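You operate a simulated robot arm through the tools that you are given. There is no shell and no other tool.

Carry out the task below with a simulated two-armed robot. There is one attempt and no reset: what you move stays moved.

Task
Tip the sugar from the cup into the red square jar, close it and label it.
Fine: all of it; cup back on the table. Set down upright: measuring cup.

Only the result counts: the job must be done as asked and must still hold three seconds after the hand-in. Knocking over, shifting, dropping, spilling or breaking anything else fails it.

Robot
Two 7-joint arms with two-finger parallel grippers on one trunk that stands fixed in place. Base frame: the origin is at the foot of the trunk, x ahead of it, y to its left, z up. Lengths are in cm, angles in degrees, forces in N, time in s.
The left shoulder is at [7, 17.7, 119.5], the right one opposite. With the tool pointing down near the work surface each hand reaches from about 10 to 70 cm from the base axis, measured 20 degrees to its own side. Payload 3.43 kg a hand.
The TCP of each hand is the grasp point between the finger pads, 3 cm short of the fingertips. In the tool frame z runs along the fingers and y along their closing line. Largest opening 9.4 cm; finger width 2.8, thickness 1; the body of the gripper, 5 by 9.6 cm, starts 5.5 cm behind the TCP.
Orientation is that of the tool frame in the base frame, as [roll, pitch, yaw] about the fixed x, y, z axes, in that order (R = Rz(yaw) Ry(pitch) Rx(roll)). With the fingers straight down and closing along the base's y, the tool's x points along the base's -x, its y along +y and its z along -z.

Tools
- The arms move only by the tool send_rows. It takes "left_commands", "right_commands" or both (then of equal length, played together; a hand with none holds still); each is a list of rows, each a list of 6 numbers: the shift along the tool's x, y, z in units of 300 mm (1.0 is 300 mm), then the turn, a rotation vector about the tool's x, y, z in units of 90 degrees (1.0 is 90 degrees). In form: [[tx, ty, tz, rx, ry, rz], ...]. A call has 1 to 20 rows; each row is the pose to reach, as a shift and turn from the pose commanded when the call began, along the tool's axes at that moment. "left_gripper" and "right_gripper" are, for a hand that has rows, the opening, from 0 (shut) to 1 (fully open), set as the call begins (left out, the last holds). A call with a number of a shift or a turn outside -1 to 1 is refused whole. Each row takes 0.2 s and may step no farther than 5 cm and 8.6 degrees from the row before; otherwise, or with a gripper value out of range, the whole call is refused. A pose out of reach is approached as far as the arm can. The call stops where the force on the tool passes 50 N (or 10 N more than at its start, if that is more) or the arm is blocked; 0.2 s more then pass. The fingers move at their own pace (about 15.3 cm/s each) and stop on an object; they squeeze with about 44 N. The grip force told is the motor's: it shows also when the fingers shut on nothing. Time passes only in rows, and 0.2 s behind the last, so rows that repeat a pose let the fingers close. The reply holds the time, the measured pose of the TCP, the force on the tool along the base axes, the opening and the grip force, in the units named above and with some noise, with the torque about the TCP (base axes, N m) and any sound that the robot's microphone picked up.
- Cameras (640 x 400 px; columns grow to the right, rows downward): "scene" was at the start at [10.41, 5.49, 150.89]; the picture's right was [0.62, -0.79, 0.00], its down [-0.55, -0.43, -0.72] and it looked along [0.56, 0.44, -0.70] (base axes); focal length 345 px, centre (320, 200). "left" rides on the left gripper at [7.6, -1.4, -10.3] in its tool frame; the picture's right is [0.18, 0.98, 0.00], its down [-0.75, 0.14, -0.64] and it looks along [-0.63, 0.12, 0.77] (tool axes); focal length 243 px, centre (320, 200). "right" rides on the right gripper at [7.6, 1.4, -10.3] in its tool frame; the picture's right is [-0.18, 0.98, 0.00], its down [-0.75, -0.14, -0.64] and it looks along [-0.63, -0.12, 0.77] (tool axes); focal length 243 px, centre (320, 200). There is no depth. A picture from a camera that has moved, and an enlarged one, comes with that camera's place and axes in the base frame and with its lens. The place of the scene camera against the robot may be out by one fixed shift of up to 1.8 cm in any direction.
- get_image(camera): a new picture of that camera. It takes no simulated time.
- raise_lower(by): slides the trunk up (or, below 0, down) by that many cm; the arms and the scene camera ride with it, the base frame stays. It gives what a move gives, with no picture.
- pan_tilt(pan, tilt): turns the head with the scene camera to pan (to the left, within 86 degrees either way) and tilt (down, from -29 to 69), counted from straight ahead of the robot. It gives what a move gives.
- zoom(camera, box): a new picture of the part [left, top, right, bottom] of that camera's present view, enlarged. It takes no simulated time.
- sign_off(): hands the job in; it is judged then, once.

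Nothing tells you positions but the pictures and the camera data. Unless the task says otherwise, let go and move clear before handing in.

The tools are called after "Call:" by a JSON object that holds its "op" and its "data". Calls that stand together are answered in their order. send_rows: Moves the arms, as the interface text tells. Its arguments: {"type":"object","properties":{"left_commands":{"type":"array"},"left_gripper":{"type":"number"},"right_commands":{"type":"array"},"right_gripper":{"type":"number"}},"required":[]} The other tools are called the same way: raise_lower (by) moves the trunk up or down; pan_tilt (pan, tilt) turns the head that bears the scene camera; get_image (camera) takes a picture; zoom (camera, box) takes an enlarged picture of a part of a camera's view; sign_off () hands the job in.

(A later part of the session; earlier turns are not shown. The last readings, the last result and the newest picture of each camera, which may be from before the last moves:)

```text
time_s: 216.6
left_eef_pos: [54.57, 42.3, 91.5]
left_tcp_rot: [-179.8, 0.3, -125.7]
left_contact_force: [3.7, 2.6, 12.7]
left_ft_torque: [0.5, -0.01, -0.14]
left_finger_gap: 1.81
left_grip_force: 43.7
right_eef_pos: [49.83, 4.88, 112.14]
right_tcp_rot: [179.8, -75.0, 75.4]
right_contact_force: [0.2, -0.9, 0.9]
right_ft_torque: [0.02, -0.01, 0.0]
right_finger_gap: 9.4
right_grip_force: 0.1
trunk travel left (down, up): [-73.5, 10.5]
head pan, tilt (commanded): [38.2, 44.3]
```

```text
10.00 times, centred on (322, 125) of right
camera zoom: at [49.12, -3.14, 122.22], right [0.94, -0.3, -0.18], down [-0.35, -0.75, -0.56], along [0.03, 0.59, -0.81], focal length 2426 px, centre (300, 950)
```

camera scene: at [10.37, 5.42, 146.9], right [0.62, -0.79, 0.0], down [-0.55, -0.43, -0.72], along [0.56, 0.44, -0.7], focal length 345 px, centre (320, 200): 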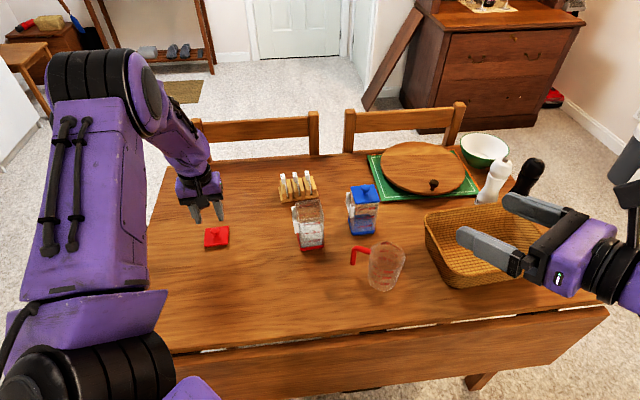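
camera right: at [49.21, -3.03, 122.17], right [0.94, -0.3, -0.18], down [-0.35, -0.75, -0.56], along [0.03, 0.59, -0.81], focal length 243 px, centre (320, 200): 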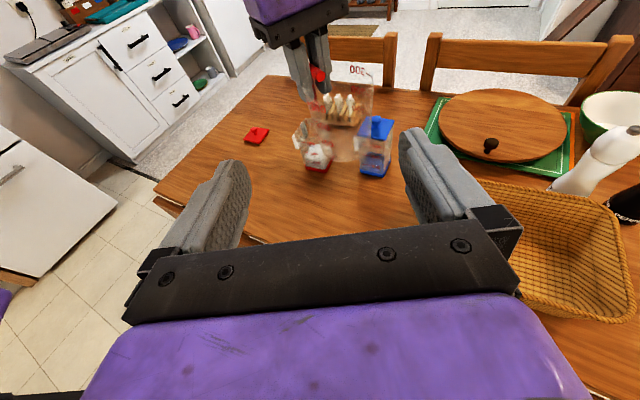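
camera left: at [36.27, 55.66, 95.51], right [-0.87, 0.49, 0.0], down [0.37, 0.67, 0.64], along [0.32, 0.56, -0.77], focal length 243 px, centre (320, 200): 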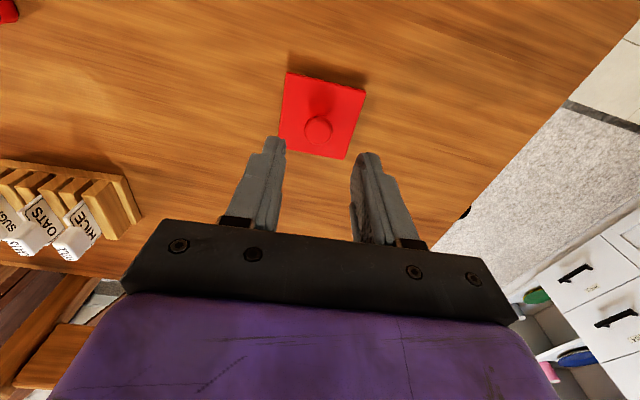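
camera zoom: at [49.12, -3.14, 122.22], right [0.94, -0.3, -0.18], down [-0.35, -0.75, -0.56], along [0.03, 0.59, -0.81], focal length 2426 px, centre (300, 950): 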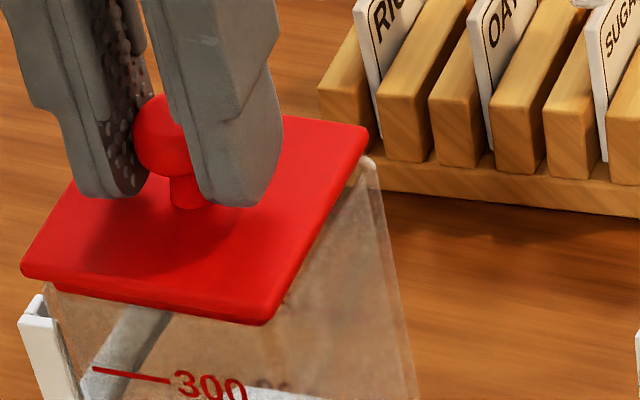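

The lid is tilted a few degrees (the −y corner low, the +y corner riding on the rim). I'll lift it a few millimetres clear and measure the tilt.

Call:
{"op": "send_rows", "data": {"left_commands": [[0, 0, -0.01, 0, 0, 0], [0, 0, -0.02, 0, 0, 0], [0, 0, -0.03, 0, 0, 0], [0, 0, -0.03, 0, 0, 0]]}}

Call:
{"op": "zoom", "data": {"camera": "right", "box": [298, 105, 346, 145]}}

Call:
{"op": "zoom", "data": {"camera": "scene", "box": [286, 184, 330, 224]}}

Call:
{"op": "zoom", "data": {"camera": "left", "box": [250, 50, 400, 200]}}

```text
time_s: 217.6
left_eef_pos: [54.59, 42.34, 92.05]
left_tcp_rot: [-179.9, 0.0, -125.8]
left_contact_force: [0.5, 0.1, 0.5]
left_ft_torque: [0.02, 0.02, -0.02]
left_finger_gap: 1.74
left_grip_force: 44.3
right_eef_pos: [49.96, 4.97, 112.13]
right_tcp_rot: [179.9, -75.0, 75.2]
right_contact_force: [0.7, 0.0, 0.0]
right_ft_torque: [0.02, 0.0, 0.0]
right_finger_gap: 9.4
right_grip_force: 0.1
trunk travel left (down, up): [-73.5, 10.5]
head pan, tilt (commanded): [38.2, 44.3]
```

```text
10.00 times, centred on (322, 125) of right
camera zoom: at [49.23, -3.03, 122.16], right [0.94, -0.3, -0.18], down [-0.35, -0.75, -0.56], along [0.03, 0.59, -0.81], focal length 2426 px, centre (300, 950)
```

zoom: 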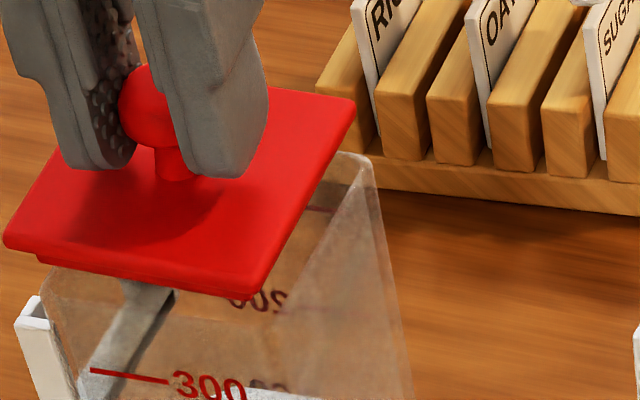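

```text
10.00 times, centred on (308, 204) of scene
camera zoom: at [10.44, 5.51, 146.89], right [0.62, -0.79, 0.0], down [-0.55, -0.43, -0.72], along [0.56, 0.44, -0.7], focal length 3448 px, centre (440, 160)
```

zoom: 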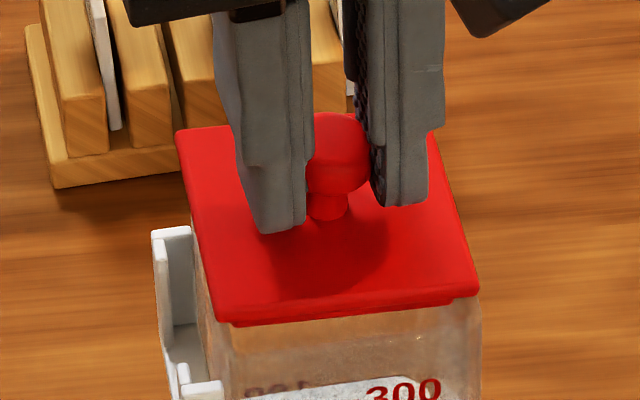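

```text
2.67 times, centred on (325, 125) of left
camera zoom: at [51.28, 35.31, 102.47], right [-0.91, 0.42, 0.0], down [0.32, 0.69, 0.64], along [0.27, 0.58, -0.77], focal length 647 px, centre (307, 400)
```

zoom: 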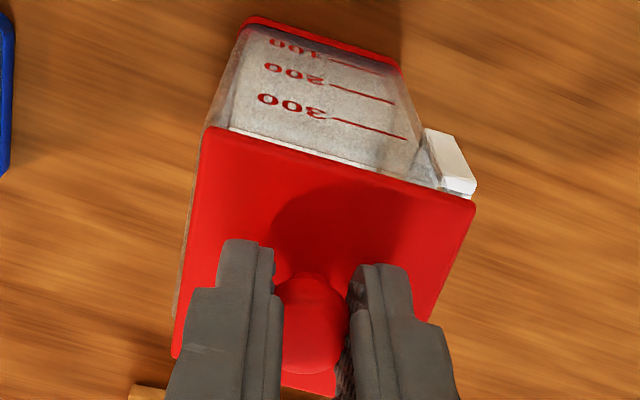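

Measured: the +y corner is ~4° high and the lid ~3 mm off toward −x. I'll tilt the hand by that amount to level the lid, shift accordingly, and re-measure.

Call:
{"op": "send_rows", "data": {"left_commands": [[0, 0, -0.01, 0, 0, 0], [-0.005, 0.0004, -0.01, 0.02, 0.013, 0], [-0.0097, 0.0008, -0.01, 0.0395, 0.0263, 0], [-0.0097, 0.0008, -0.01, 0.0395, 0.0263, 0], [-0.0097, 0.0008, -0.01, 0.0395, 0.0263, 0]]}}

Call:
{"op": "zoom", "data": {"camera": "right", "box": [298, 105, 346, 145]}}

Call:
{"op": "zoom", "data": {"camera": "scene", "box": [286, 184, 330, 224]}}

```text
time_s: 218.8
left_eef_pos: [54.7, 42.32, 92.6]
left_tcp_rot: [-176.1, -2.2, -125.7]
left_contact_force: [0.2, -0.9, -0.4]
left_ft_torque: [0.06, -0.04, 0.02]
left_finger_gap: 1.69
left_grip_force: 44.0
right_eef_pos: [50.02, 5.0, 112.12]
right_tcp_rot: [179.9, -74.9, 75.0]
right_contact_force: [0.0, 0.1, -0.2]
right_ft_torque: [0.01, 0.02, 0.0]
right_finger_gap: 9.4
right_grip_force: 0.1
trunk travel left (down, up): [-73.5, 10.5]
head pan, tilt (commanded): [38.2, 44.3]
```

```text
10.00 times, centred on (322, 125) of right
camera zoom: at [49.22, -3.03, 122.17], right [0.94, -0.3, -0.18], down [-0.35, -0.75, -0.56], along [0.03, 0.59, -0.81], focal length 2426 px, centre (300, 950)
```

zoom: 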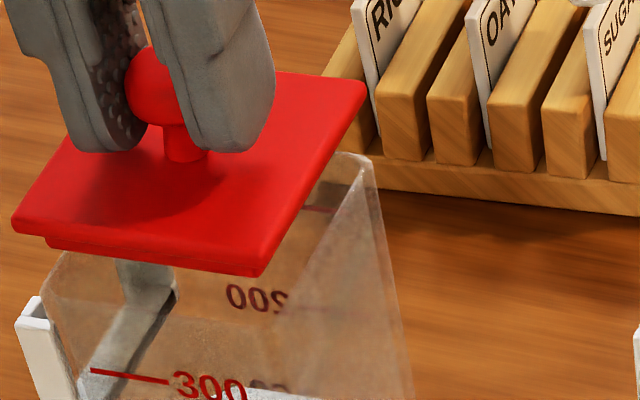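

```text
10.00 times, centred on (308, 204) of scene
camera zoom: at [10.41, 5.51, 146.89], right [0.62, -0.79, 0.0], down [-0.55, -0.43, -0.72], along [0.56, 0.44, -0.7], focal length 3448 px, centre (440, 160)
```

zoom: 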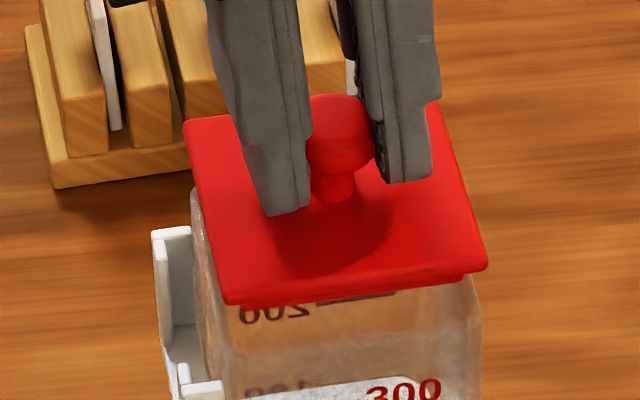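

Call:
{"op": "send_rows", "data": {"left_commands": [[0, 0, 0, 0, 0, 0]]}}

Call:
{"op": "zoom", "data": {"camera": "left", "box": [250, 50, 400, 200]}}

Call:
{"op": "zoom", "data": {"camera": "right", "box": [285, 90, 365, 160]}}

```text
time_s: 219.2
left_eef_pos: [54.86, 42.42, 92.6]
left_tcp_rot: [-176.3, -2.1, -125.6]
left_contact_force: [0.7, 0.3, 0.0]
left_ft_torque: [-0.01, 0.02, 0.02]
left_finger_gap: 1.72
left_grip_force: 44.2
right_eef_pos: [50.08, 4.88, 112.09]
right_tcp_rot: [180.0, -74.9, 75.1]
right_contact_force: [0.2, -0.2, -0.8]
right_ft_torque: [-0.03, -0.02, -0.01]
right_finger_gap: 9.41
right_grip_force: 0.1
trunk travel left (down, up): [-73.5, 10.5]
head pan, tilt (commanded): [38.2, 44.3]
```

```text
2.67 times, centred on (325, 125) of left
camera zoom: at [51.19, 36.26, 103.21], right [-0.91, 0.42, -0.06], down [0.31, 0.74, 0.6], along [0.3, 0.53, -0.8], focal length 647 px, centre (307, 400)
```

zoom: 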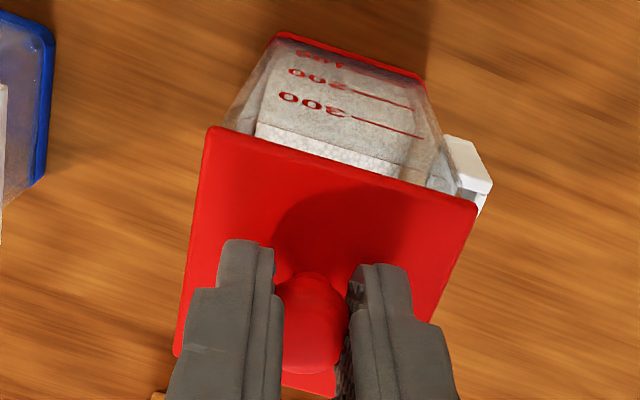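

```text
5.71 times, centred on (325, 125) of right
camera zoom: at [49.22, -3.06, 122.17], right [0.94, -0.3, -0.18], down [-0.35, -0.75, -0.56], along [0.03, 0.59, -0.81], focal length 1386 px, centre (291, 629)
```

zoom: 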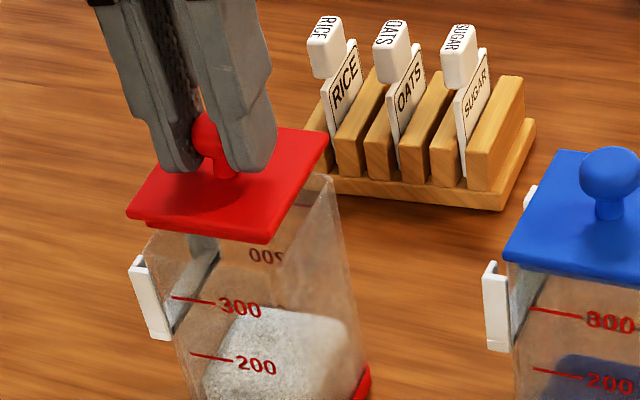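

Call:
{"op": "send_rows", "data": {"left_commands": [[0, 0, 0.01, 0, 0, 0], [0, 0, 0.02, 0, 0, 0], [0, 0, 0.026, 0, 0, 0], [0, 0, 0.03, 0, 0, 0], [0, 0, 0.034, 0, 0, 0], [0, 0, 0.034, 0, 0, 0]]}}

Call:
{"op": "zoom", "data": {"camera": "right", "box": [298, 105, 346, 145]}}

```text
time_s: 220.6
left_eef_pos: [54.82, 42.49, 91.41]
left_tcp_rot: [-176.3, -2.2, -125.8]
left_contact_force: [0.5, -0.3, -0.1]
left_ft_torque: [0.0, 0.0, 0.01]
left_finger_gap: 1.69
left_grip_force: 43.8
right_eef_pos: [50.0, 4.96, 112.16]
right_tcp_rot: [-179.9, -75.0, 75.1]
right_contact_force: [-0.1, -0.4, -0.2]
right_ft_torque: [-0.02, 0.04, -0.02]
right_finger_gap: 9.4
right_grip_force: 0.1
trunk travel left (down, up): [-73.5, 10.5]
head pan, tilt (commanded): [38.2, 44.3]
```

```text
10.00 times, centred on (322, 125) of right
camera zoom: at [49.21, -3.05, 122.17], right [0.94, -0.3, -0.18], down [-0.35, -0.75, -0.56], along [0.03, 0.59, -0.81], focal length 2426 px, centre (300, 950)
```

zoom: 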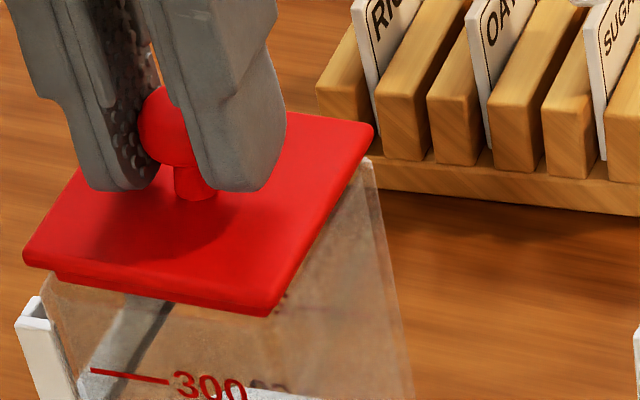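

No contact force and the plug is now entering the mouth cleanly. Pressing down in small steps to seat.

Call:
{"op": "send_rows", "data": {"left_commands": [[0, 0, 0.004, 0, 0, 0], [0, 0, 0.008, 0, 0, 0], [0, 0, 0.008, 0, 0, 0]]}}

Call:
{"op": "zoom", "data": {"camera": "right", "box": [298, 105, 346, 145]}}

```text
time_s: 221.4
left_eef_pos: [54.78, 42.48, 91.38]
left_tcp_rot: [-176.4, -2.3, -125.8]
left_contact_force: [-0.2, 0.8, -0.4]
left_ft_torque: [-0.01, 0.02, 0.03]
left_finger_gap: 1.68
left_grip_force: 43.6
right_eef_pos: [49.97, 5.09, 112.21]
right_tcp_rot: [180.0, -74.9, 75.1]
right_contact_force: [0.1, 0.2, -0.5]
right_ft_torque: [0.01, 0.01, 0.01]
right_finger_gap: 9.41
right_grip_force: 0.0
trunk travel left (down, up): [-73.5, 10.5]
head pan, tilt (commanded): [38.2, 44.3]
```

```text
10.00 times, centred on (322, 125) of right
camera zoom: at [49.21, -3.05, 122.17], right [0.94, -0.3, -0.18], down [-0.35, -0.75, -0.56], along [0.03, 0.59, -0.81], focal length 2426 px, centre (300, 950)
```

zoom: 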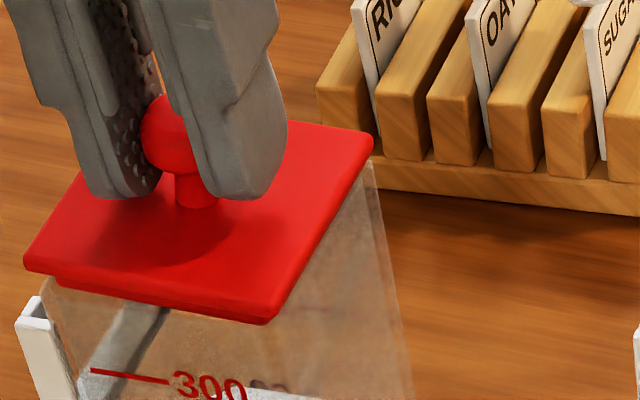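

Call:
{"op": "send_rows", "data": {"left_commands": [[0, 0, 0.004, 0, 0, 0], [0, 0, 0.008, 0, 0, 0], [0, 0, 0.008, 0, 0, 0]]}}

Call:
{"op": "zoom", "data": {"camera": "right", "box": [298, 105, 346, 145]}}

Call:
{"op": "zoom", "data": {"camera": "scene", "box": [286, 184, 330, 224]}}

```text
time_s: 222.2
left_eef_pos: [54.87, 42.39, 91.18]
left_tcp_rot: [-176.2, -2.2, -125.7]
left_contact_force: [0.5, 1.4, 10.5]
left_ft_torque: [0.13, -0.48, 0.07]
left_finger_gap: 1.65
left_grip_force: 44.3
right_eef_pos: [49.79, 4.93, 112.12]
right_tcp_rot: [179.7, -75.0, 75.3]
right_contact_force: [-0.5, -0.1, -0.1]
right_ft_torque: [0.01, 0.01, -0.01]
right_finger_gap: 9.4
right_grip_force: 0.1
trunk travel left (down, up): [-73.5, 10.5]
head pan, tilt (commanded): [38.2, 44.3]
```

```text
10.00 times, centred on (322, 125) of right
camera zoom: at [49.07, -3.13, 122.24], right [0.94, -0.3, -0.18], down [-0.35, -0.75, -0.56], along [0.04, 0.59, -0.81], focal length 2426 px, centre (300, 950)
```

zoom: 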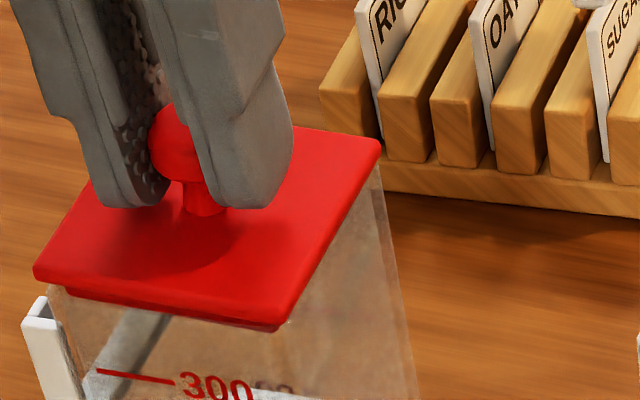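

```text
10.00 times, centred on (308, 204) of scene
camera zoom: at [10.23, 5.39, 146.92], right [0.62, -0.79, 0.0], down [-0.55, -0.43, -0.72], along [0.56, 0.44, -0.7], focal length 3448 px, centre (440, 160)
```

zoom: 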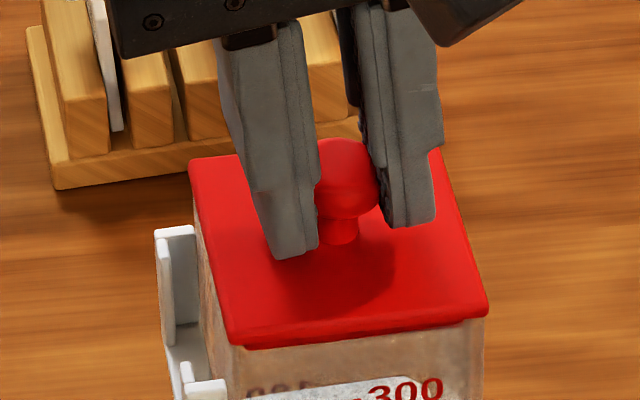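

Contact now at the +x corner with the opposite side still ~2 mm high; so I'll tilt the hand 3° to bring that side down, compensating position, and press again.

Call:
{"op": "send_rows", "data": {"left_commands": [[0, 0, -0.008, 0, 0, 0], [0.0018, 0.0025, -0.008, 0.0135, -0.0098, 0], [0.0037, 0.0051, -0.008, 0.027, -0.0195, 0], [0.0037, 0.0051, -0.003, 0.027, -0.0195, 0], [0.0037, 0.0051, 0.001, 0.027, -0.0195, 0], [0.0037, 0.0051, 0.001, 0.027, -0.0195, 0]]}}

Call:
{"op": "zoom", "data": {"camera": "right", "box": [298, 105, 346, 145]}}

Call:
{"op": "zoom", "data": {"camera": "scene", "box": [286, 184, 330, 224]}}

```text
time_s: 223.6
left_eef_pos: [54.64, 42.34, 90.97]
left_tcp_rot: [-173.9, -0.5, -125.6]
left_contact_force: [0.4, 0.0, 3.0]
left_ft_torque: [-0.04, 0.0, 0.01]
left_finger_gap: 1.71
left_grip_force: 43.7
right_eef_pos: [49.9, 4.85, 112.1]
right_tcp_rot: [179.9, -74.9, 75.2]
right_contact_force: [-1.1, -0.5, -0.6]
right_ft_torque: [0.02, 0.01, 0.0]
right_finger_gap: 9.39
right_grip_force: 0.1
trunk travel left (down, up): [-73.5, 10.5]
head pan, tilt (commanded): [38.2, 44.3]
```

```text
10.00 times, centred on (322, 125) of right
camera zoom: at [49.18, -3.05, 122.19], right [0.94, -0.3, -0.18], down [-0.35, -0.75, -0.56], along [0.03, 0.59, -0.81], focal length 2426 px, centre (300, 950)
```

zoom: 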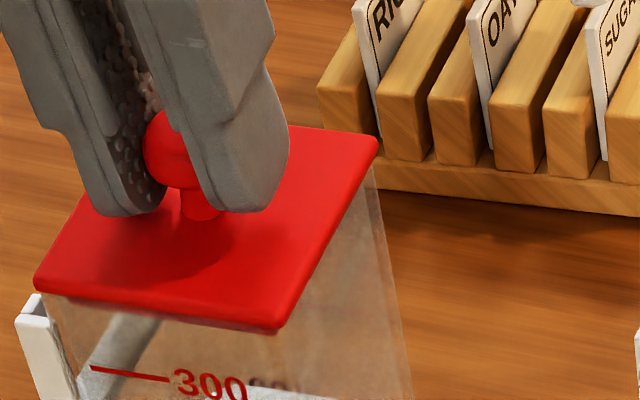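

```text
10.00 times, centred on (308, 204) of scene
camera zoom: at [10.37, 5.49, 146.9], right [0.62, -0.79, 0.0], down [-0.55, -0.43, -0.72], along [0.56, 0.44, -0.7], focal length 3448 px, centre (440, 160)
```

zoom: 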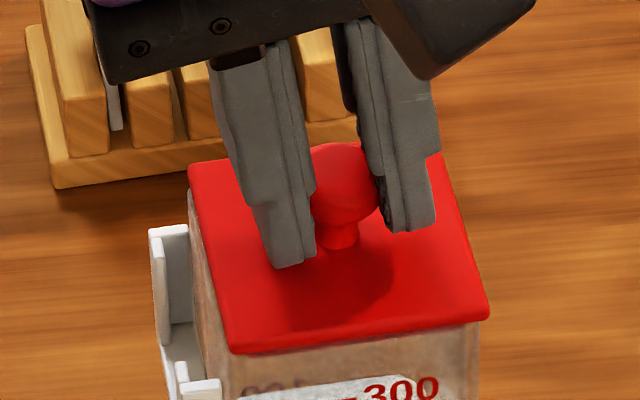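

The lid now looks nearly flush all around with only 3 N. Pressing down to snap it shut.

Call:
{"op": "send_rows", "data": {"left_commands": [[0, 0, 0.004, 0, 0, 0], [0, 0, 0.008, 0, 0, 0], [0, 0, 0.008, 0, 0, 0]]}}

Call:
{"op": "zoom", "data": {"camera": "scene", "box": [286, 184, 330, 224]}}

```text
time_s: 224.4
left_eef_pos: [54.58, 42.31, 90.91]
left_tcp_rot: [-173.7, -0.2, -125.6]
left_contact_force: [1.0, 4.0, 11.9]
left_ft_torque: [-0.14, -0.25, 0.09]
left_finger_gap: 1.53
left_grip_force: 43.9
right_eef_pos: [49.85, 4.79, 112.18]
right_tcp_rot: [179.7, -75.0, 75.5]
right_contact_force: [0.5, -1.0, 0.7]
right_ft_torque: [0.02, -0.01, 0.02]
right_finger_gap: 9.41
right_grip_force: 0.0
trunk travel left (down, up): [-73.5, 10.5]
head pan, tilt (commanded): [38.2, 44.3]
```

```text
10.00 times, centred on (308, 204) of scene
camera zoom: at [10.24, 5.41, 146.92], right [0.62, -0.79, 0.0], down [-0.55, -0.43, -0.72], along [0.56, 0.44, -0.7], focal length 3448 px, centre (440, 160)
```

zoom: 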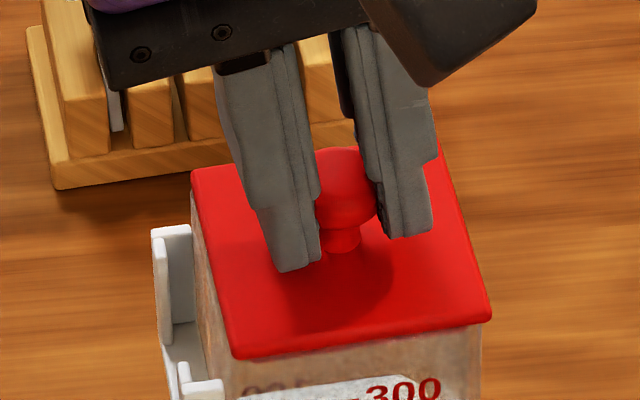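

Call:
{"op": "send_rows", "data": {"left_commands": [[0, 0, 0.003, 0, 0, 0], [0, 0, 0.006, 0, 0, 0], [0, 0, 0.006, 0, 0, 0]]}}

Call:
{"op": "zoom", "data": {"camera": "right", "box": [298, 105, 346, 145]}}

Call:
{"op": "zoom", "data": {"camera": "scene", "box": [280, 184, 336, 254]}}

```text
time_s: 225.2
left_eef_pos: [54.58, 42.28, 90.9]
left_tcp_rot: [-173.7, -0.2, -125.5]
left_contact_force: [1.8, 5.8, 27.7]
left_ft_torque: [0.07, -0.21, -0.05]
left_finger_gap: 1.77
left_grip_force: 43.6
right_eef_pos: [49.6, 4.83, 112.23]
right_tcp_rot: [179.3, -75.0, 75.6]
right_contact_force: [0.1, -0.2, -0.6]
right_ft_torque: [-0.04, -0.01, 0.02]
right_finger_gap: 9.41
right_grip_force: 0.1
trunk travel left (down, up): [-73.5, 10.5]
head pan, tilt (commanded): [38.2, 44.3]
```

```text
10.00 times, centred on (322, 125) of right
camera zoom: at [48.89, -3.18, 122.33], right [0.94, -0.3, -0.18], down [-0.34, -0.75, -0.56], along [0.04, 0.59, -0.81], focal length 2426 px, centre (300, 950)
```

zoom: 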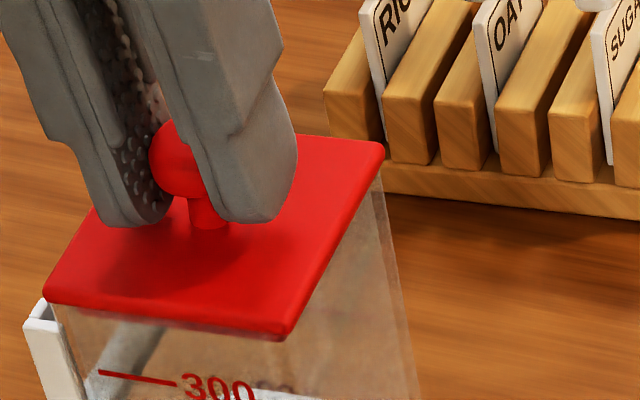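

```text
5.71 times, centred on (308, 219) of scene
camera zoom: at [10.02, 5.32, 146.95], right [0.62, -0.79, 0.0], down [-0.55, -0.43, -0.72], along [0.56, 0.44, -0.7], focal length 1970 px, centre (389, 91)
```

zoom: 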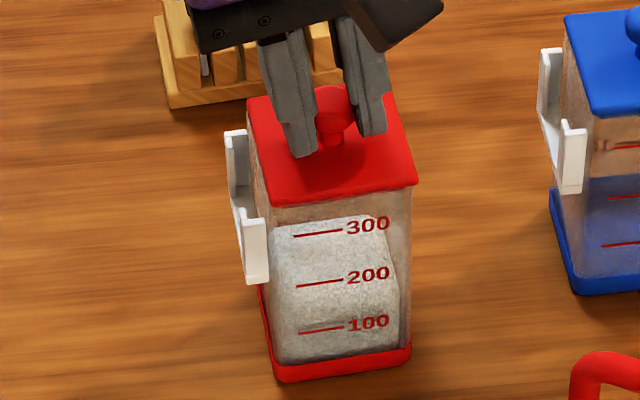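

The lid looks flush and level under 28 N, though I heard no snap yet. I'll ease off, release the knob, and inspect how it sits.

Call:
{"op": "send_rows", "data": {"left_commands": [[0, 0, -0.004, 0, 0, 0], [0, 0, -0.007, 0, 0, 0], [0, 0, -0.007, 0, 0, 0]]}}

Call:
{"op": "send_rows", "data": {"left_commands": [[0, 0, 0, 0, 0, 0], [0, 0, 0, 0, 0, 0], [0, 0, 0, 0, 0, 0]], "left_gripper": 0.45}}

Call:
{"op": "zoom", "data": {"camera": "right", "box": [298, 105, 346, 145]}}

Call:
{"op": "zoom", "data": {"camera": "scene", "box": [286, 184, 330, 224]}}

Call:
{"op": "zoom", "data": {"camera": "left", "box": [230, 40, 420, 220]}}

```text
time_s: 226.0
left_eef_pos: [54.48, 42.39, 90.85]
left_tcp_rot: [-173.8, -0.4, -125.7]
left_contact_force: [2.2, 4.0, 15.0]
left_ft_torque: [0.12, -0.24, 0.08]
left_finger_gap: 1.7
left_grip_force: 43.5
right_eef_pos: [49.81, 4.93, 112.11]
right_tcp_rot: [179.7, -75.0, 75.4]
right_contact_force: [0.1, -0.2, 0.7]
right_ft_torque: [0.01, -0.01, 0.01]
right_finger_gap: 9.39
right_grip_force: 0.1
trunk travel left (down, up): [-73.5, 10.5]
head pan, tilt (commanded): [38.2, 44.3]
```

```text
time_s: 226.8
left_eef_pos: [54.7, 42.46, 90.7]
left_tcp_rot: [-173.9, -0.5, -125.6]
left_contact_force: [-0.8, 0.3, -0.6]
left_ft_torque: [0.0, -0.01, 0.01]
left_finger_gap: 4.21
left_grip_force: 0.0
right_eef_pos: [49.89, 4.86, 111.98]
right_tcp_rot: [-179.9, -74.9, 75.1]
right_contact_force: [-0.7, -0.6, 0.1]
right_ft_torque: [0.04, 0.03, -0.03]
right_finger_gap: 9.4
right_grip_force: 0.1
trunk travel left (down, up): [-73.5, 10.5]
head pan, tilt (commanded): [38.2, 44.3]
```

```text
10.00 times, centred on (322, 125) of right
camera zoom: at [49.2, -3.1, 122.17], right [0.94, -0.3, -0.18], down [-0.35, -0.75, -0.56], along [0.03, 0.59, -0.81], focal length 2426 px, centre (300, 950)
```

zoom: 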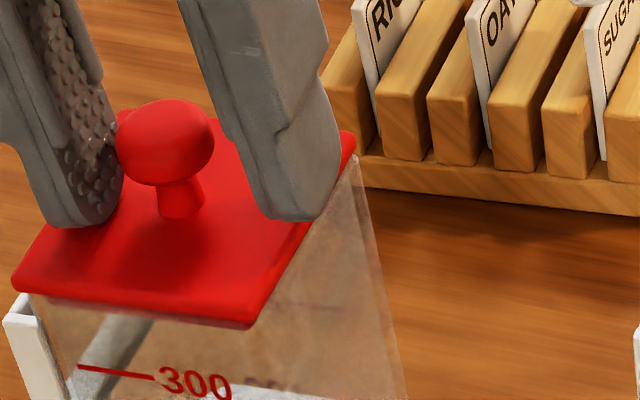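

```text
10.00 times, centred on (308, 204) of scene
camera zoom: at [10.39, 5.43, 146.89], right [0.62, -0.79, 0.0], down [-0.55, -0.43, -0.72], along [0.56, 0.44, -0.7], focal length 3448 px, centre (440, 160)
```

zoom: 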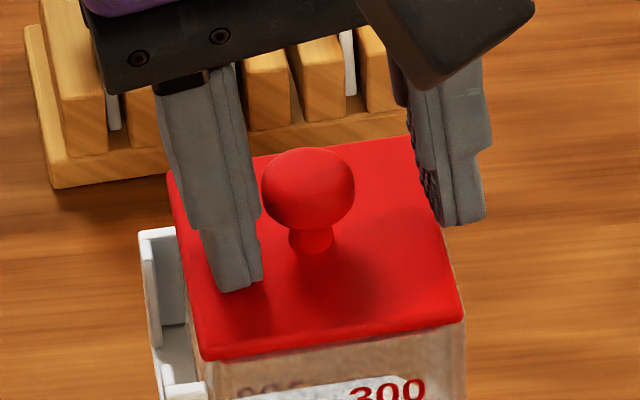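

```text
2.22 times, centred on (325, 130) of left
camera zoom: at [50.51, 36.11, 101.19], right [-0.9, 0.42, -0.1], down [0.27, 0.74, 0.62], along [0.33, 0.53, -0.78], focal length 539 px, centre (309, 356)
```

zoom: 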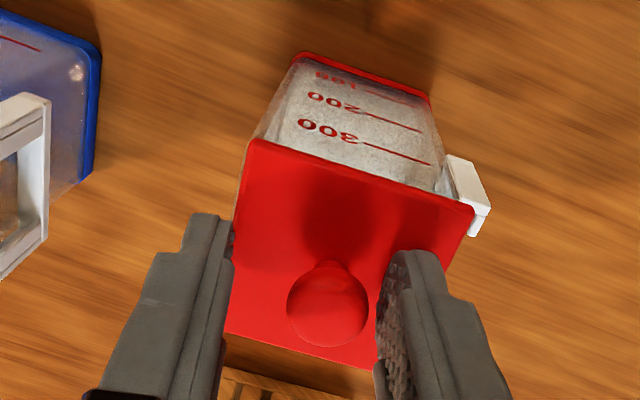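

The lid sits flush; the jar nudged ~3 mm on release. I'll retreat upward, straighten the hand and close the fingers, then press on the knob from above to make sure it is fully seated.

Call:
{"op": "send_rows", "data": {"left_commands": [[0, 0, -0.04, 0, 0, 0], [0, 0, -0.09, 0, 0, 0], [0, 0, -0.15, 0, 0, 0], [0, 0, -0.2, -0.033, -0.0034, 0], [0, 0, -0.23, -0.0666, -0.0068, 0], [0, 0, -0.23, -0.0666, -0.0068, 0]]}}

Call:
{"op": "zoom", "data": {"camera": "scene", "box": [276, 174, 346, 254]}}

Call:
{"op": "zoom", "data": {"camera": "right", "box": [290, 100, 370, 190]}}

Call:
{"op": "get_image", "data": {"camera": "left"}}

```text
time_s: 228.2
left_eef_pos: [54.17, 42.96, 97.54]
left_tcp_rot: [-179.9, 0.0, -125.4]
left_contact_force: [-0.5, 0.5, -0.2]
left_ft_torque: [0.02, 0.02, 0.01]
left_finger_gap: 4.24
left_grip_force: 0.0
right_eef_pos: [49.86, 4.88, 112.04]
right_tcp_rot: [179.9, -74.9, 75.2]
right_contact_force: [0.4, -1.0, -0.4]
right_ft_torque: [-0.04, 0.01, 0.02]
right_finger_gap: 9.42
right_grip_force: 0.0
trunk travel left (down, up): [-73.5, 10.5]
head pan, tilt (commanded): [38.2, 44.3]
heard: snap
```

```text
5.00 times, centred on (311, 214) of scene
camera zoom: at [10.4, 5.55, 146.89], right [0.62, -0.79, 0.0], down [-0.55, -0.43, -0.72], along [0.56, 0.44, -0.7], focal length 1724 px, centre (365, 130)
```

zoom: 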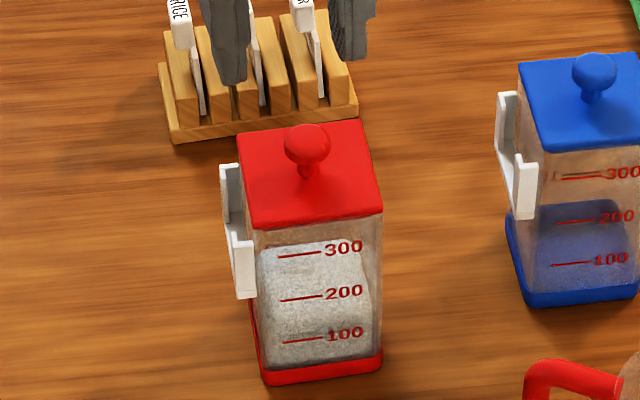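

```text
4.44 times, centred on (330, 145) of right
camera zoom: at [49.2, -3.0, 122.18], right [0.94, -0.3, -0.18], down [-0.35, -0.75, -0.56], along [0.03, 0.59, -0.81], focal length 1078 px, centre (276, 444)
```

zoom: 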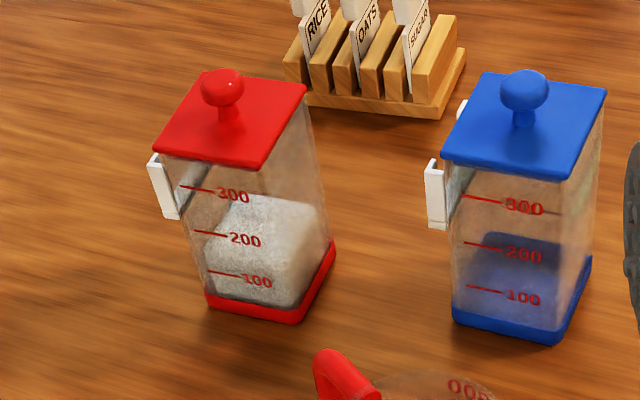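

```text
taken
camera left: at [50.77, 36.02, 107.82], right [-0.91, 0.42, 0.0], down [0.32, 0.7, 0.64], along [0.27, 0.58, -0.77], focal length 243 px, centre (320, 200)
```

left: 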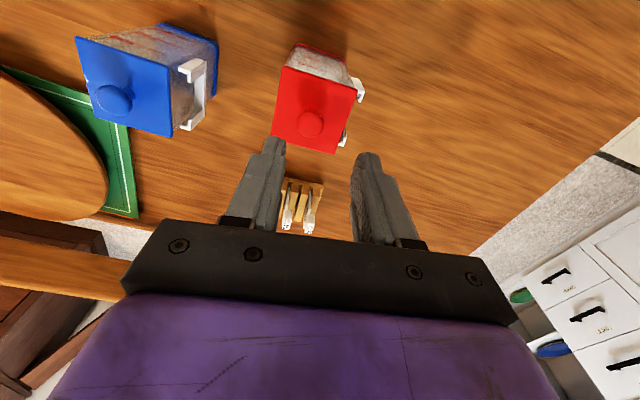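

I heard the snap: the lid has latched closed, and it looks flush and square. Now the label: let me survey the rack and the jar's holder closely from all cameras.

Call:
{"op": "zoom", "data": {"camera": "right", "box": [325, 85, 375, 130]}}

Call:
{"op": "zoom", "data": {"camera": "scene", "box": [274, 164, 324, 209]}}

Call:
{"op": "zoom", "data": {"camera": "scene", "box": [286, 194, 336, 254]}}

Call:
{"op": "zoom", "data": {"camera": "right", "box": [300, 110, 360, 180]}}

Call:
{"op": "zoom", "data": {"camera": "left", "box": [260, 30, 380, 160]}}

```text
8.89 times, centred on (350, 108) of right
camera zoom: at [49.2, -3.0, 122.18], right [0.94, -0.3, -0.18], down [-0.35, -0.75, -0.56], along [0.03, 0.59, -0.81], focal length 2157 px, centre (53, 1022)
```

zoom: 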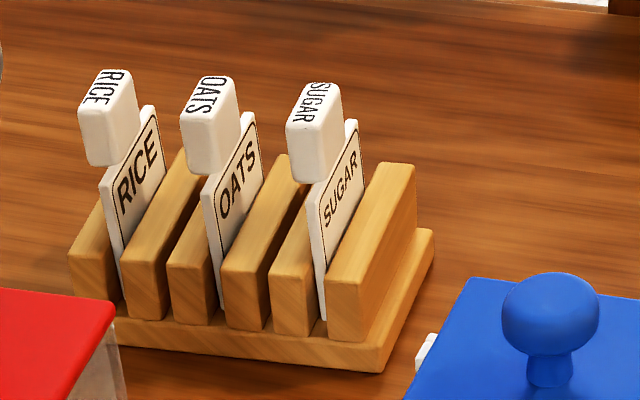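

```text
8.89 times, centred on (299, 186) of scene
camera zoom: at [10.4, 5.55, 146.89], right [0.62, -0.79, 0.0], down [-0.55, -0.43, -0.72], along [0.56, 0.44, -0.7], focal length 3064 px, centre (507, 320)
```

zoom: 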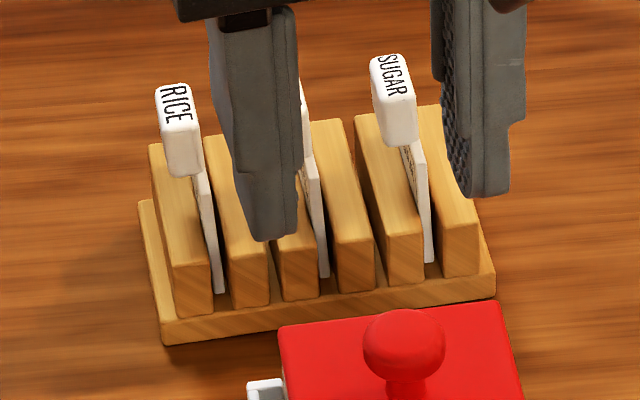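

```text
6.67 times, centred on (311, 224) of scene
camera zoom: at [10.4, 5.55, 146.89], right [0.62, -0.79, 0.0], down [-0.55, -0.43, -0.72], along [0.56, 0.44, -0.7], focal length 2298 px, centre (380, 40)
```

zoom: 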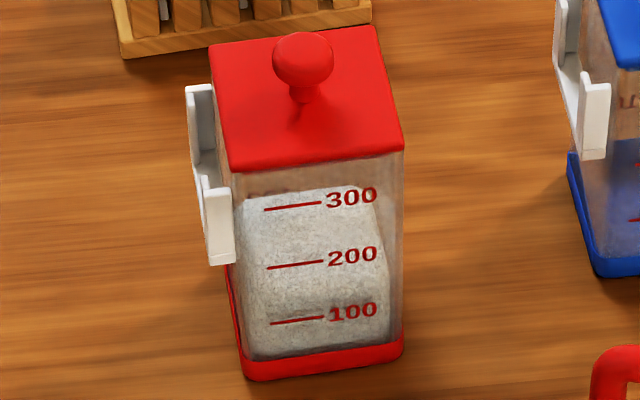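

```text
5.71 times, centred on (330, 145) of right
camera zoom: at [49.2, -3.0, 122.18], right [0.94, -0.3, -0.18], down [-0.35, -0.75, -0.56], along [0.03, 0.59, -0.81], focal length 1386 px, centre (263, 514)
```

zoom: 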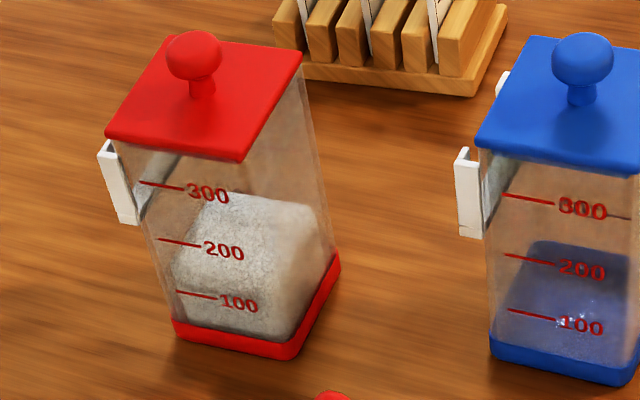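

```text
3.08 times, centred on (320, 95) of left
camera zoom: at [50.77, 36.02, 107.82], right [-0.91, 0.42, 0.0], down [0.32, 0.7, 0.64], along [0.27, 0.58, -0.77], focal length 746 px, centre (320, 523)
```

zoom: 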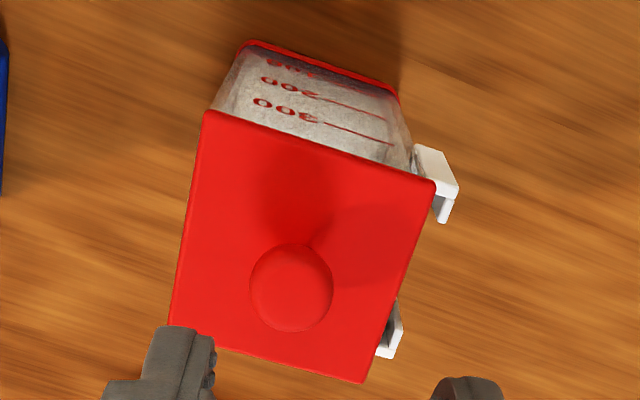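

The closed jar is clean and square. The tag has a ~3 cm tall head block above the wood and a printed plate below. To measure it well I need a view from the left, so I'll move the left hand up and turn it to look at the rack.

Call:
{"op": "send_rows", "data": {"left_commands": [[-0.0345, 0.0666, -0.03, 0, 0, 0.0786], [-0.0689, 0.1331, -0.06, 0, 0, 0.1571], [-0.1033, 0.1997, -0.083, 0, 0, 0.2357], [-0.1377, 0.2663, -0.083, 0, 0, 0.3143], [-0.1721, 0.3329, -0.083, 0, 0, 0.3929], [-0.2066, 0.3994, -0.083, 0, 0, 0.4714], [-0.241, 0.466, -0.083, 0, 0, 0.55], [-0.241, 0.466, -0.083, 0, 0, 0.55]]}}

Call:
{"op": "get_image", "data": {"camera": "left"}}

Call:
{"op": "get_image", "data": {"camera": "scene"}}

```text
time_s: 230.0
left_eef_pos: [46.85, 56.79, 100.12]
left_tcp_rot: [180.0, 0.2, -175.2]
left_contact_force: [0.5, -0.5, -0.6]
left_ft_torque: [0.0, -0.02, 0.03]
left_finger_gap: 4.24
left_grip_force: 0.1
right_eef_pos: [49.98, 4.93, 112.01]
right_tcp_rot: [-180.0, -74.9, 75.1]
right_contact_force: [-0.7, -0.6, -0.7]
right_ft_torque: [0.01, 0.02, 0.01]
right_finger_gap: 9.41
right_grip_force: 0.0
trunk travel left (down, up): [-73.5, 10.5]
head pan, tilt (commanded): [38.2, 44.3]
```

```text
taken
camera left: at [39.35, 54.87, 110.26], right [-0.27, 0.96, 0.0], down [0.74, 0.2, 0.64], along [0.62, 0.17, -0.76], focal length 243 px, centre (320, 200)
```

left: 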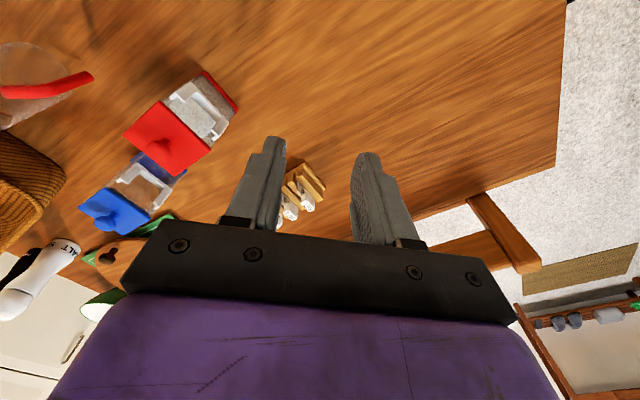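

```text
taken
camera scene: at [10.45, 5.44, 146.89], right [0.62, -0.79, 0.0], down [-0.55, -0.43, -0.72], along [0.56, 0.44, -0.7], focal length 345 px, centre (320, 200)
```

scene: 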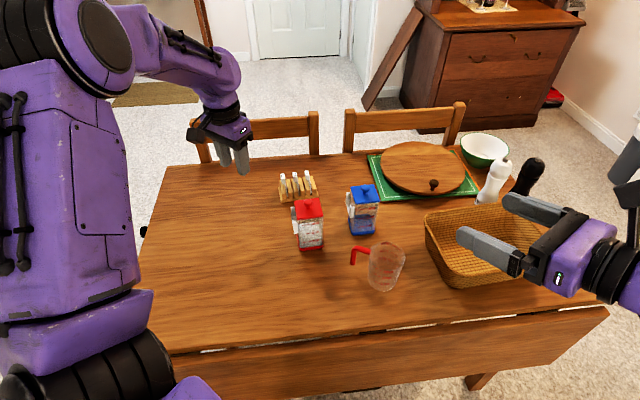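

The rack is just behind a finger. I'll open the gripper to clear the view and zoom.

Call:
{"op": "send_rows", "data": {"left_commands": [[0.0, -0.03, 0, 0, 0, 0], [0.0, -0.06, 0, 0, 0, 0], [0.0, -0.06, 0, 0, 0, 0]], "left_gripper": 1.0}}

Call:
{"op": "zoom", "data": {"camera": "left", "box": [260, 130, 360, 230]}}

Call:
{"op": "zoom", "data": {"camera": "left", "box": [110, 50, 270, 190]}}

```text
time_s: 230.8
left_eef_pos: [47.01, 55.22, 100.07]
left_tcp_rot: [-179.9, 0.2, -175.1]
left_contact_force: [0.0, 0.2, 0.0]
left_ft_torque: [-0.02, -0.01, -0.01]
left_finger_gap: 9.41
left_grip_force: 0.1
right_eef_pos: [49.82, 5.15, 111.98]
right_tcp_rot: [179.9, -74.8, 75.2]
right_contact_force: [-0.7, 0.6, -0.5]
right_ft_torque: [0.0, -0.02, -0.04]
right_finger_gap: 9.42
right_grip_force: 0.1
trunk travel left (down, up): [-73.5, 10.5]
head pan, tilt (commanded): [38.2, 44.3]
```

```text
4.00 times, centred on (310, 180) of left
camera zoom: at [39.48, 53.11, 110.27], right [-0.27, 0.96, 0.0], down [0.74, 0.21, 0.64], along [0.62, 0.17, -0.76], focal length 970 px, centre (360, 280)
```

zoom: 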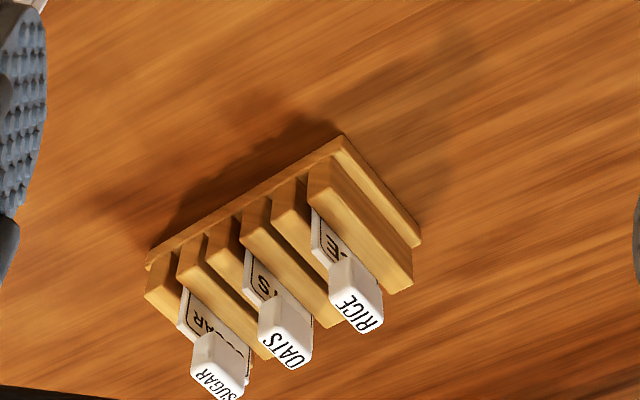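

```text
2.86 times, centred on (190, 120) of left
camera zoom: at [39.48, 53.11, 110.27], right [-0.27, 0.96, 0.0], down [0.74, 0.21, 0.64], along [0.62, 0.17, -0.76], focal length 693 px, centre (691, 429)
```

zoom: 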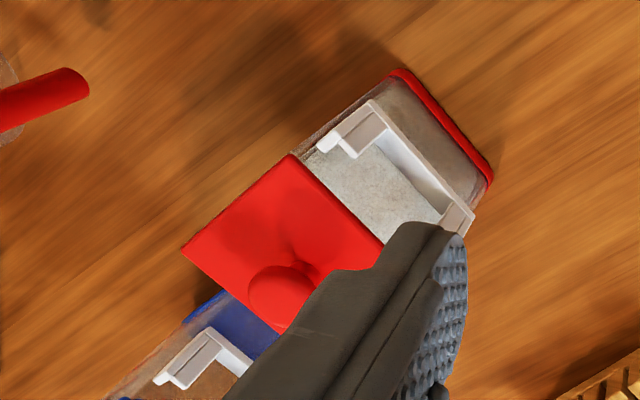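

Excellent view: tag heads are centred on ~4.2 cm wide plates, row direction 138.9°, SUGAR head top at about (68.5, 55.0, 82.9). Let me look closely at the holder's channels.

Call:
{"op": "zoom", "data": {"camera": "left", "box": [150, 65, 250, 145]}}

Call:
{"op": "zoom", "data": {"camera": "scene", "box": [284, 196, 314, 234]}}

Call:
{"op": "zoom", "data": {"camera": "scene", "box": [338, 180, 368, 220]}}

Call:
{"op": "zoom", "data": {"camera": "left", "box": [275, 160, 335, 240]}}

```text
5.00 times, centred on (200, 105) of left
camera zoom: at [39.48, 53.11, 110.27], right [-0.27, 0.96, 0.0], down [0.74, 0.21, 0.64], along [0.62, 0.17, -0.76], focal length 1213 px, centre (920, 675)
```

zoom: 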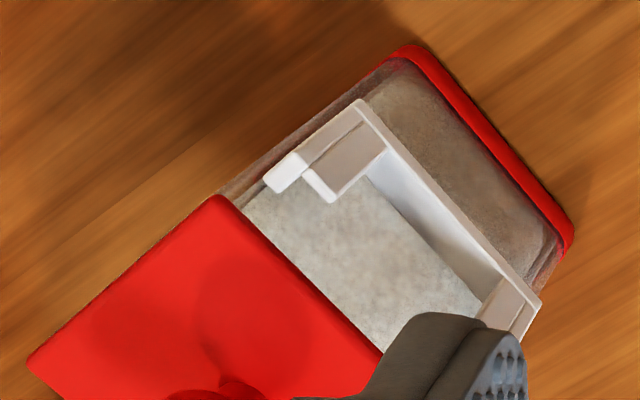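

```text
10.53 times, centred on (299, 215) of scene
camera zoom: at [10.4, 5.56, 146.89], right [0.62, -0.79, 0.0], down [-0.55, -0.43, -0.72], along [0.56, 0.44, -0.7], focal length 3629 px, centre (541, 42)
```

zoom: 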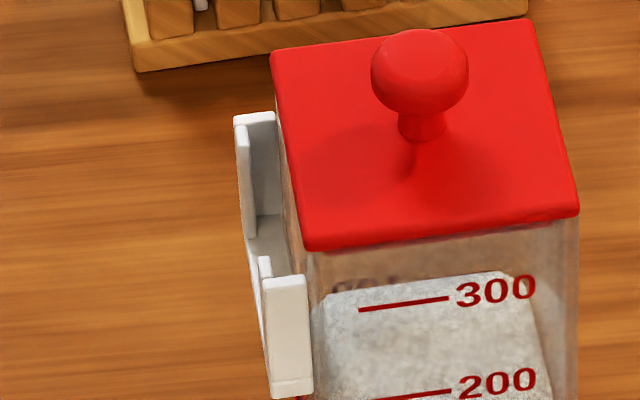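

```text
10.00 times, centred on (353, 200) of scene
camera zoom: at [10.4, 5.56, 146.89], right [0.62, -0.79, 0.0], down [-0.55, -0.43, -0.72], along [0.56, 0.44, -0.7], focal length 3448 px, centre (-10, 200)
```

zoom: 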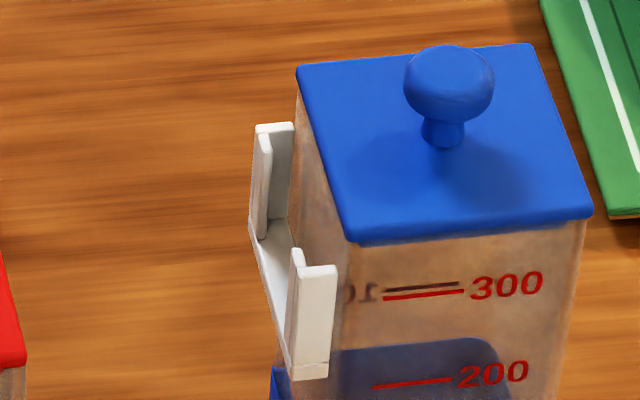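

```text
5.00 times, centred on (305, 200) of left
camera zoom: at [39.48, 53.11, 110.27], right [-0.27, 0.96, 0.0], down [0.74, 0.21, 0.64], along [0.62, 0.17, -0.76], focal length 1213 px, centre (395, 200)
```

zoom: 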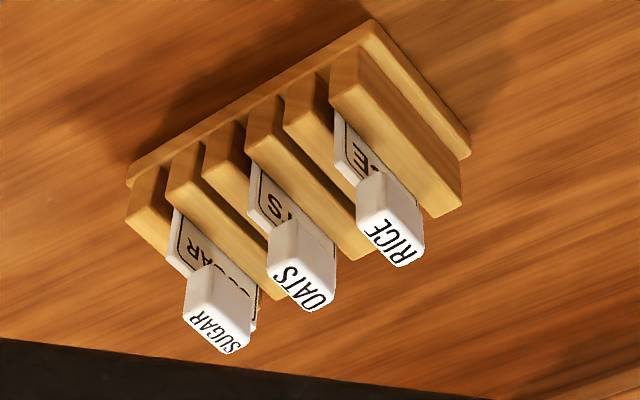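

The holder is a U-channel (shelf, two side posts ~3.7 cm tall, front lips), slot ~0.5 cm deep against a plate of ~0.3 cm. Plan: grip only the top ~1.8 cm of the tag's head with the hand pitched ~22° outward, slide the plate down into the channel, then release. I'll lower the trunk a bit for reach.

Call:
{"op": "raise_lower", "data": {"by": -8}}

Call:
{"op": "send_rows", "data": {"left_commands": [[-0.03, 0, -0.06, 0, 0, -0.0815], [-0.07, -0.01, -0.13, 0, 0, -0.163], [-0.12, -0.03, -0.2, 0, 0, -0.2445], [-0.18, -0.06, -0.26, 0, 0, -0.326], [-0.25, -0.09, -0.3, 0, 0, -0.4075], [-0.32, -0.12, -0.32, 0, 0, -0.489], [-0.32, -0.12, -0.32, 0, 0, -0.489]], "left_gripper": 0.28}}

Call:
{"op": "get_image", "data": {"camera": "scene"}}

Call:
{"op": "get_image", "data": {"camera": "left"}}

```text
time_s: 232.0
left_eef_pos: [46.97, 55.1, 91.91]
left_tcp_rot: [-179.9, 0.3, -175.1]
left_contact_force: [-0.6, -0.4, 0.2]
left_ft_torque: [-0.04, 0.0, 0.01]
left_finger_gap: 9.4
left_grip_force: 0.0
right_eef_pos: [49.93, 4.93, 104.08]
right_tcp_rot: [179.8, -74.9, 75.3]
right_contact_force: [-0.4, 1.1, -0.6]
right_ft_torque: [-0.01, -0.03, -0.05]
right_finger_gap: 9.41
right_grip_force: 0.1
trunk travel left (down, up): [-65.5, 18.5]
head pan, tilt (commanded): [38.2, 44.3]
```

```text
time_s: 233.6
left_eef_pos: [56.7, 52.4, 101.57]
left_tcp_rot: [-179.7, 0.0, -131.0]
left_contact_force: [0.3, -0.9, -0.4]
left_ft_torque: [-0.02, -0.01, -0.04]
left_finger_gap: 2.64
left_grip_force: 0.1
right_eef_pos: [50.02, 4.94, 104.28]
right_tcp_rot: [179.8, -74.8, 75.3]
right_contact_force: [0.3, -0.1, -0.2]
right_ft_torque: [-0.02, -0.01, 0.0]
right_finger_gap: 9.4
right_grip_force: 0.0
trunk travel left (down, up): [-65.5, 18.5]
head pan, tilt (commanded): [38.2, 44.3]
```

```text
taken
camera scene: at [10.34, 5.51, 138.9], right [0.62, -0.79, 0.0], down [-0.55, -0.43, -0.72], along [0.56, 0.44, -0.7], focal length 345 px, centre (320, 200)
```

scene: 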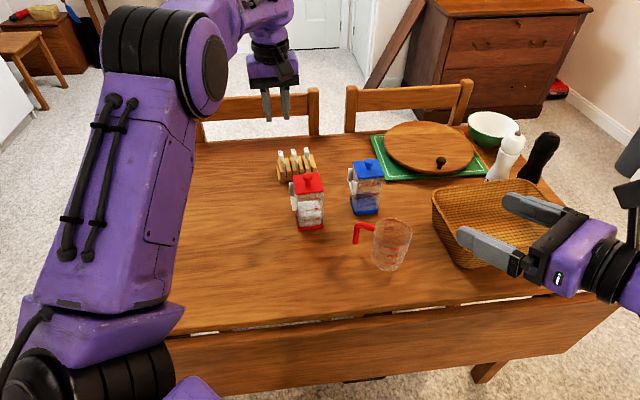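

```text
taken
camera left: at [52.83, 45.79, 111.88], right [-0.86, 0.51, 0.0], down [0.39, 0.66, 0.64], along [0.33, 0.55, -0.77], focal length 243 px, centre (320, 200)
```

left: 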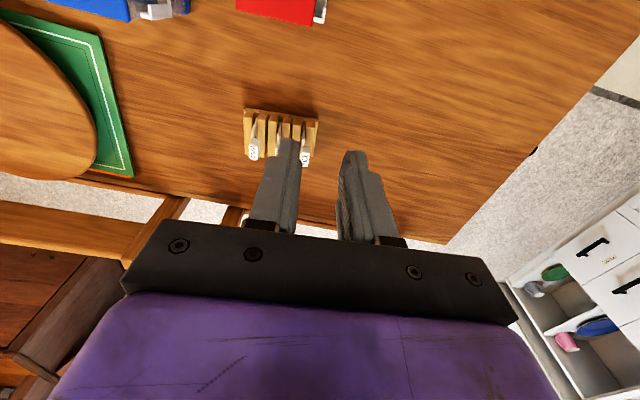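

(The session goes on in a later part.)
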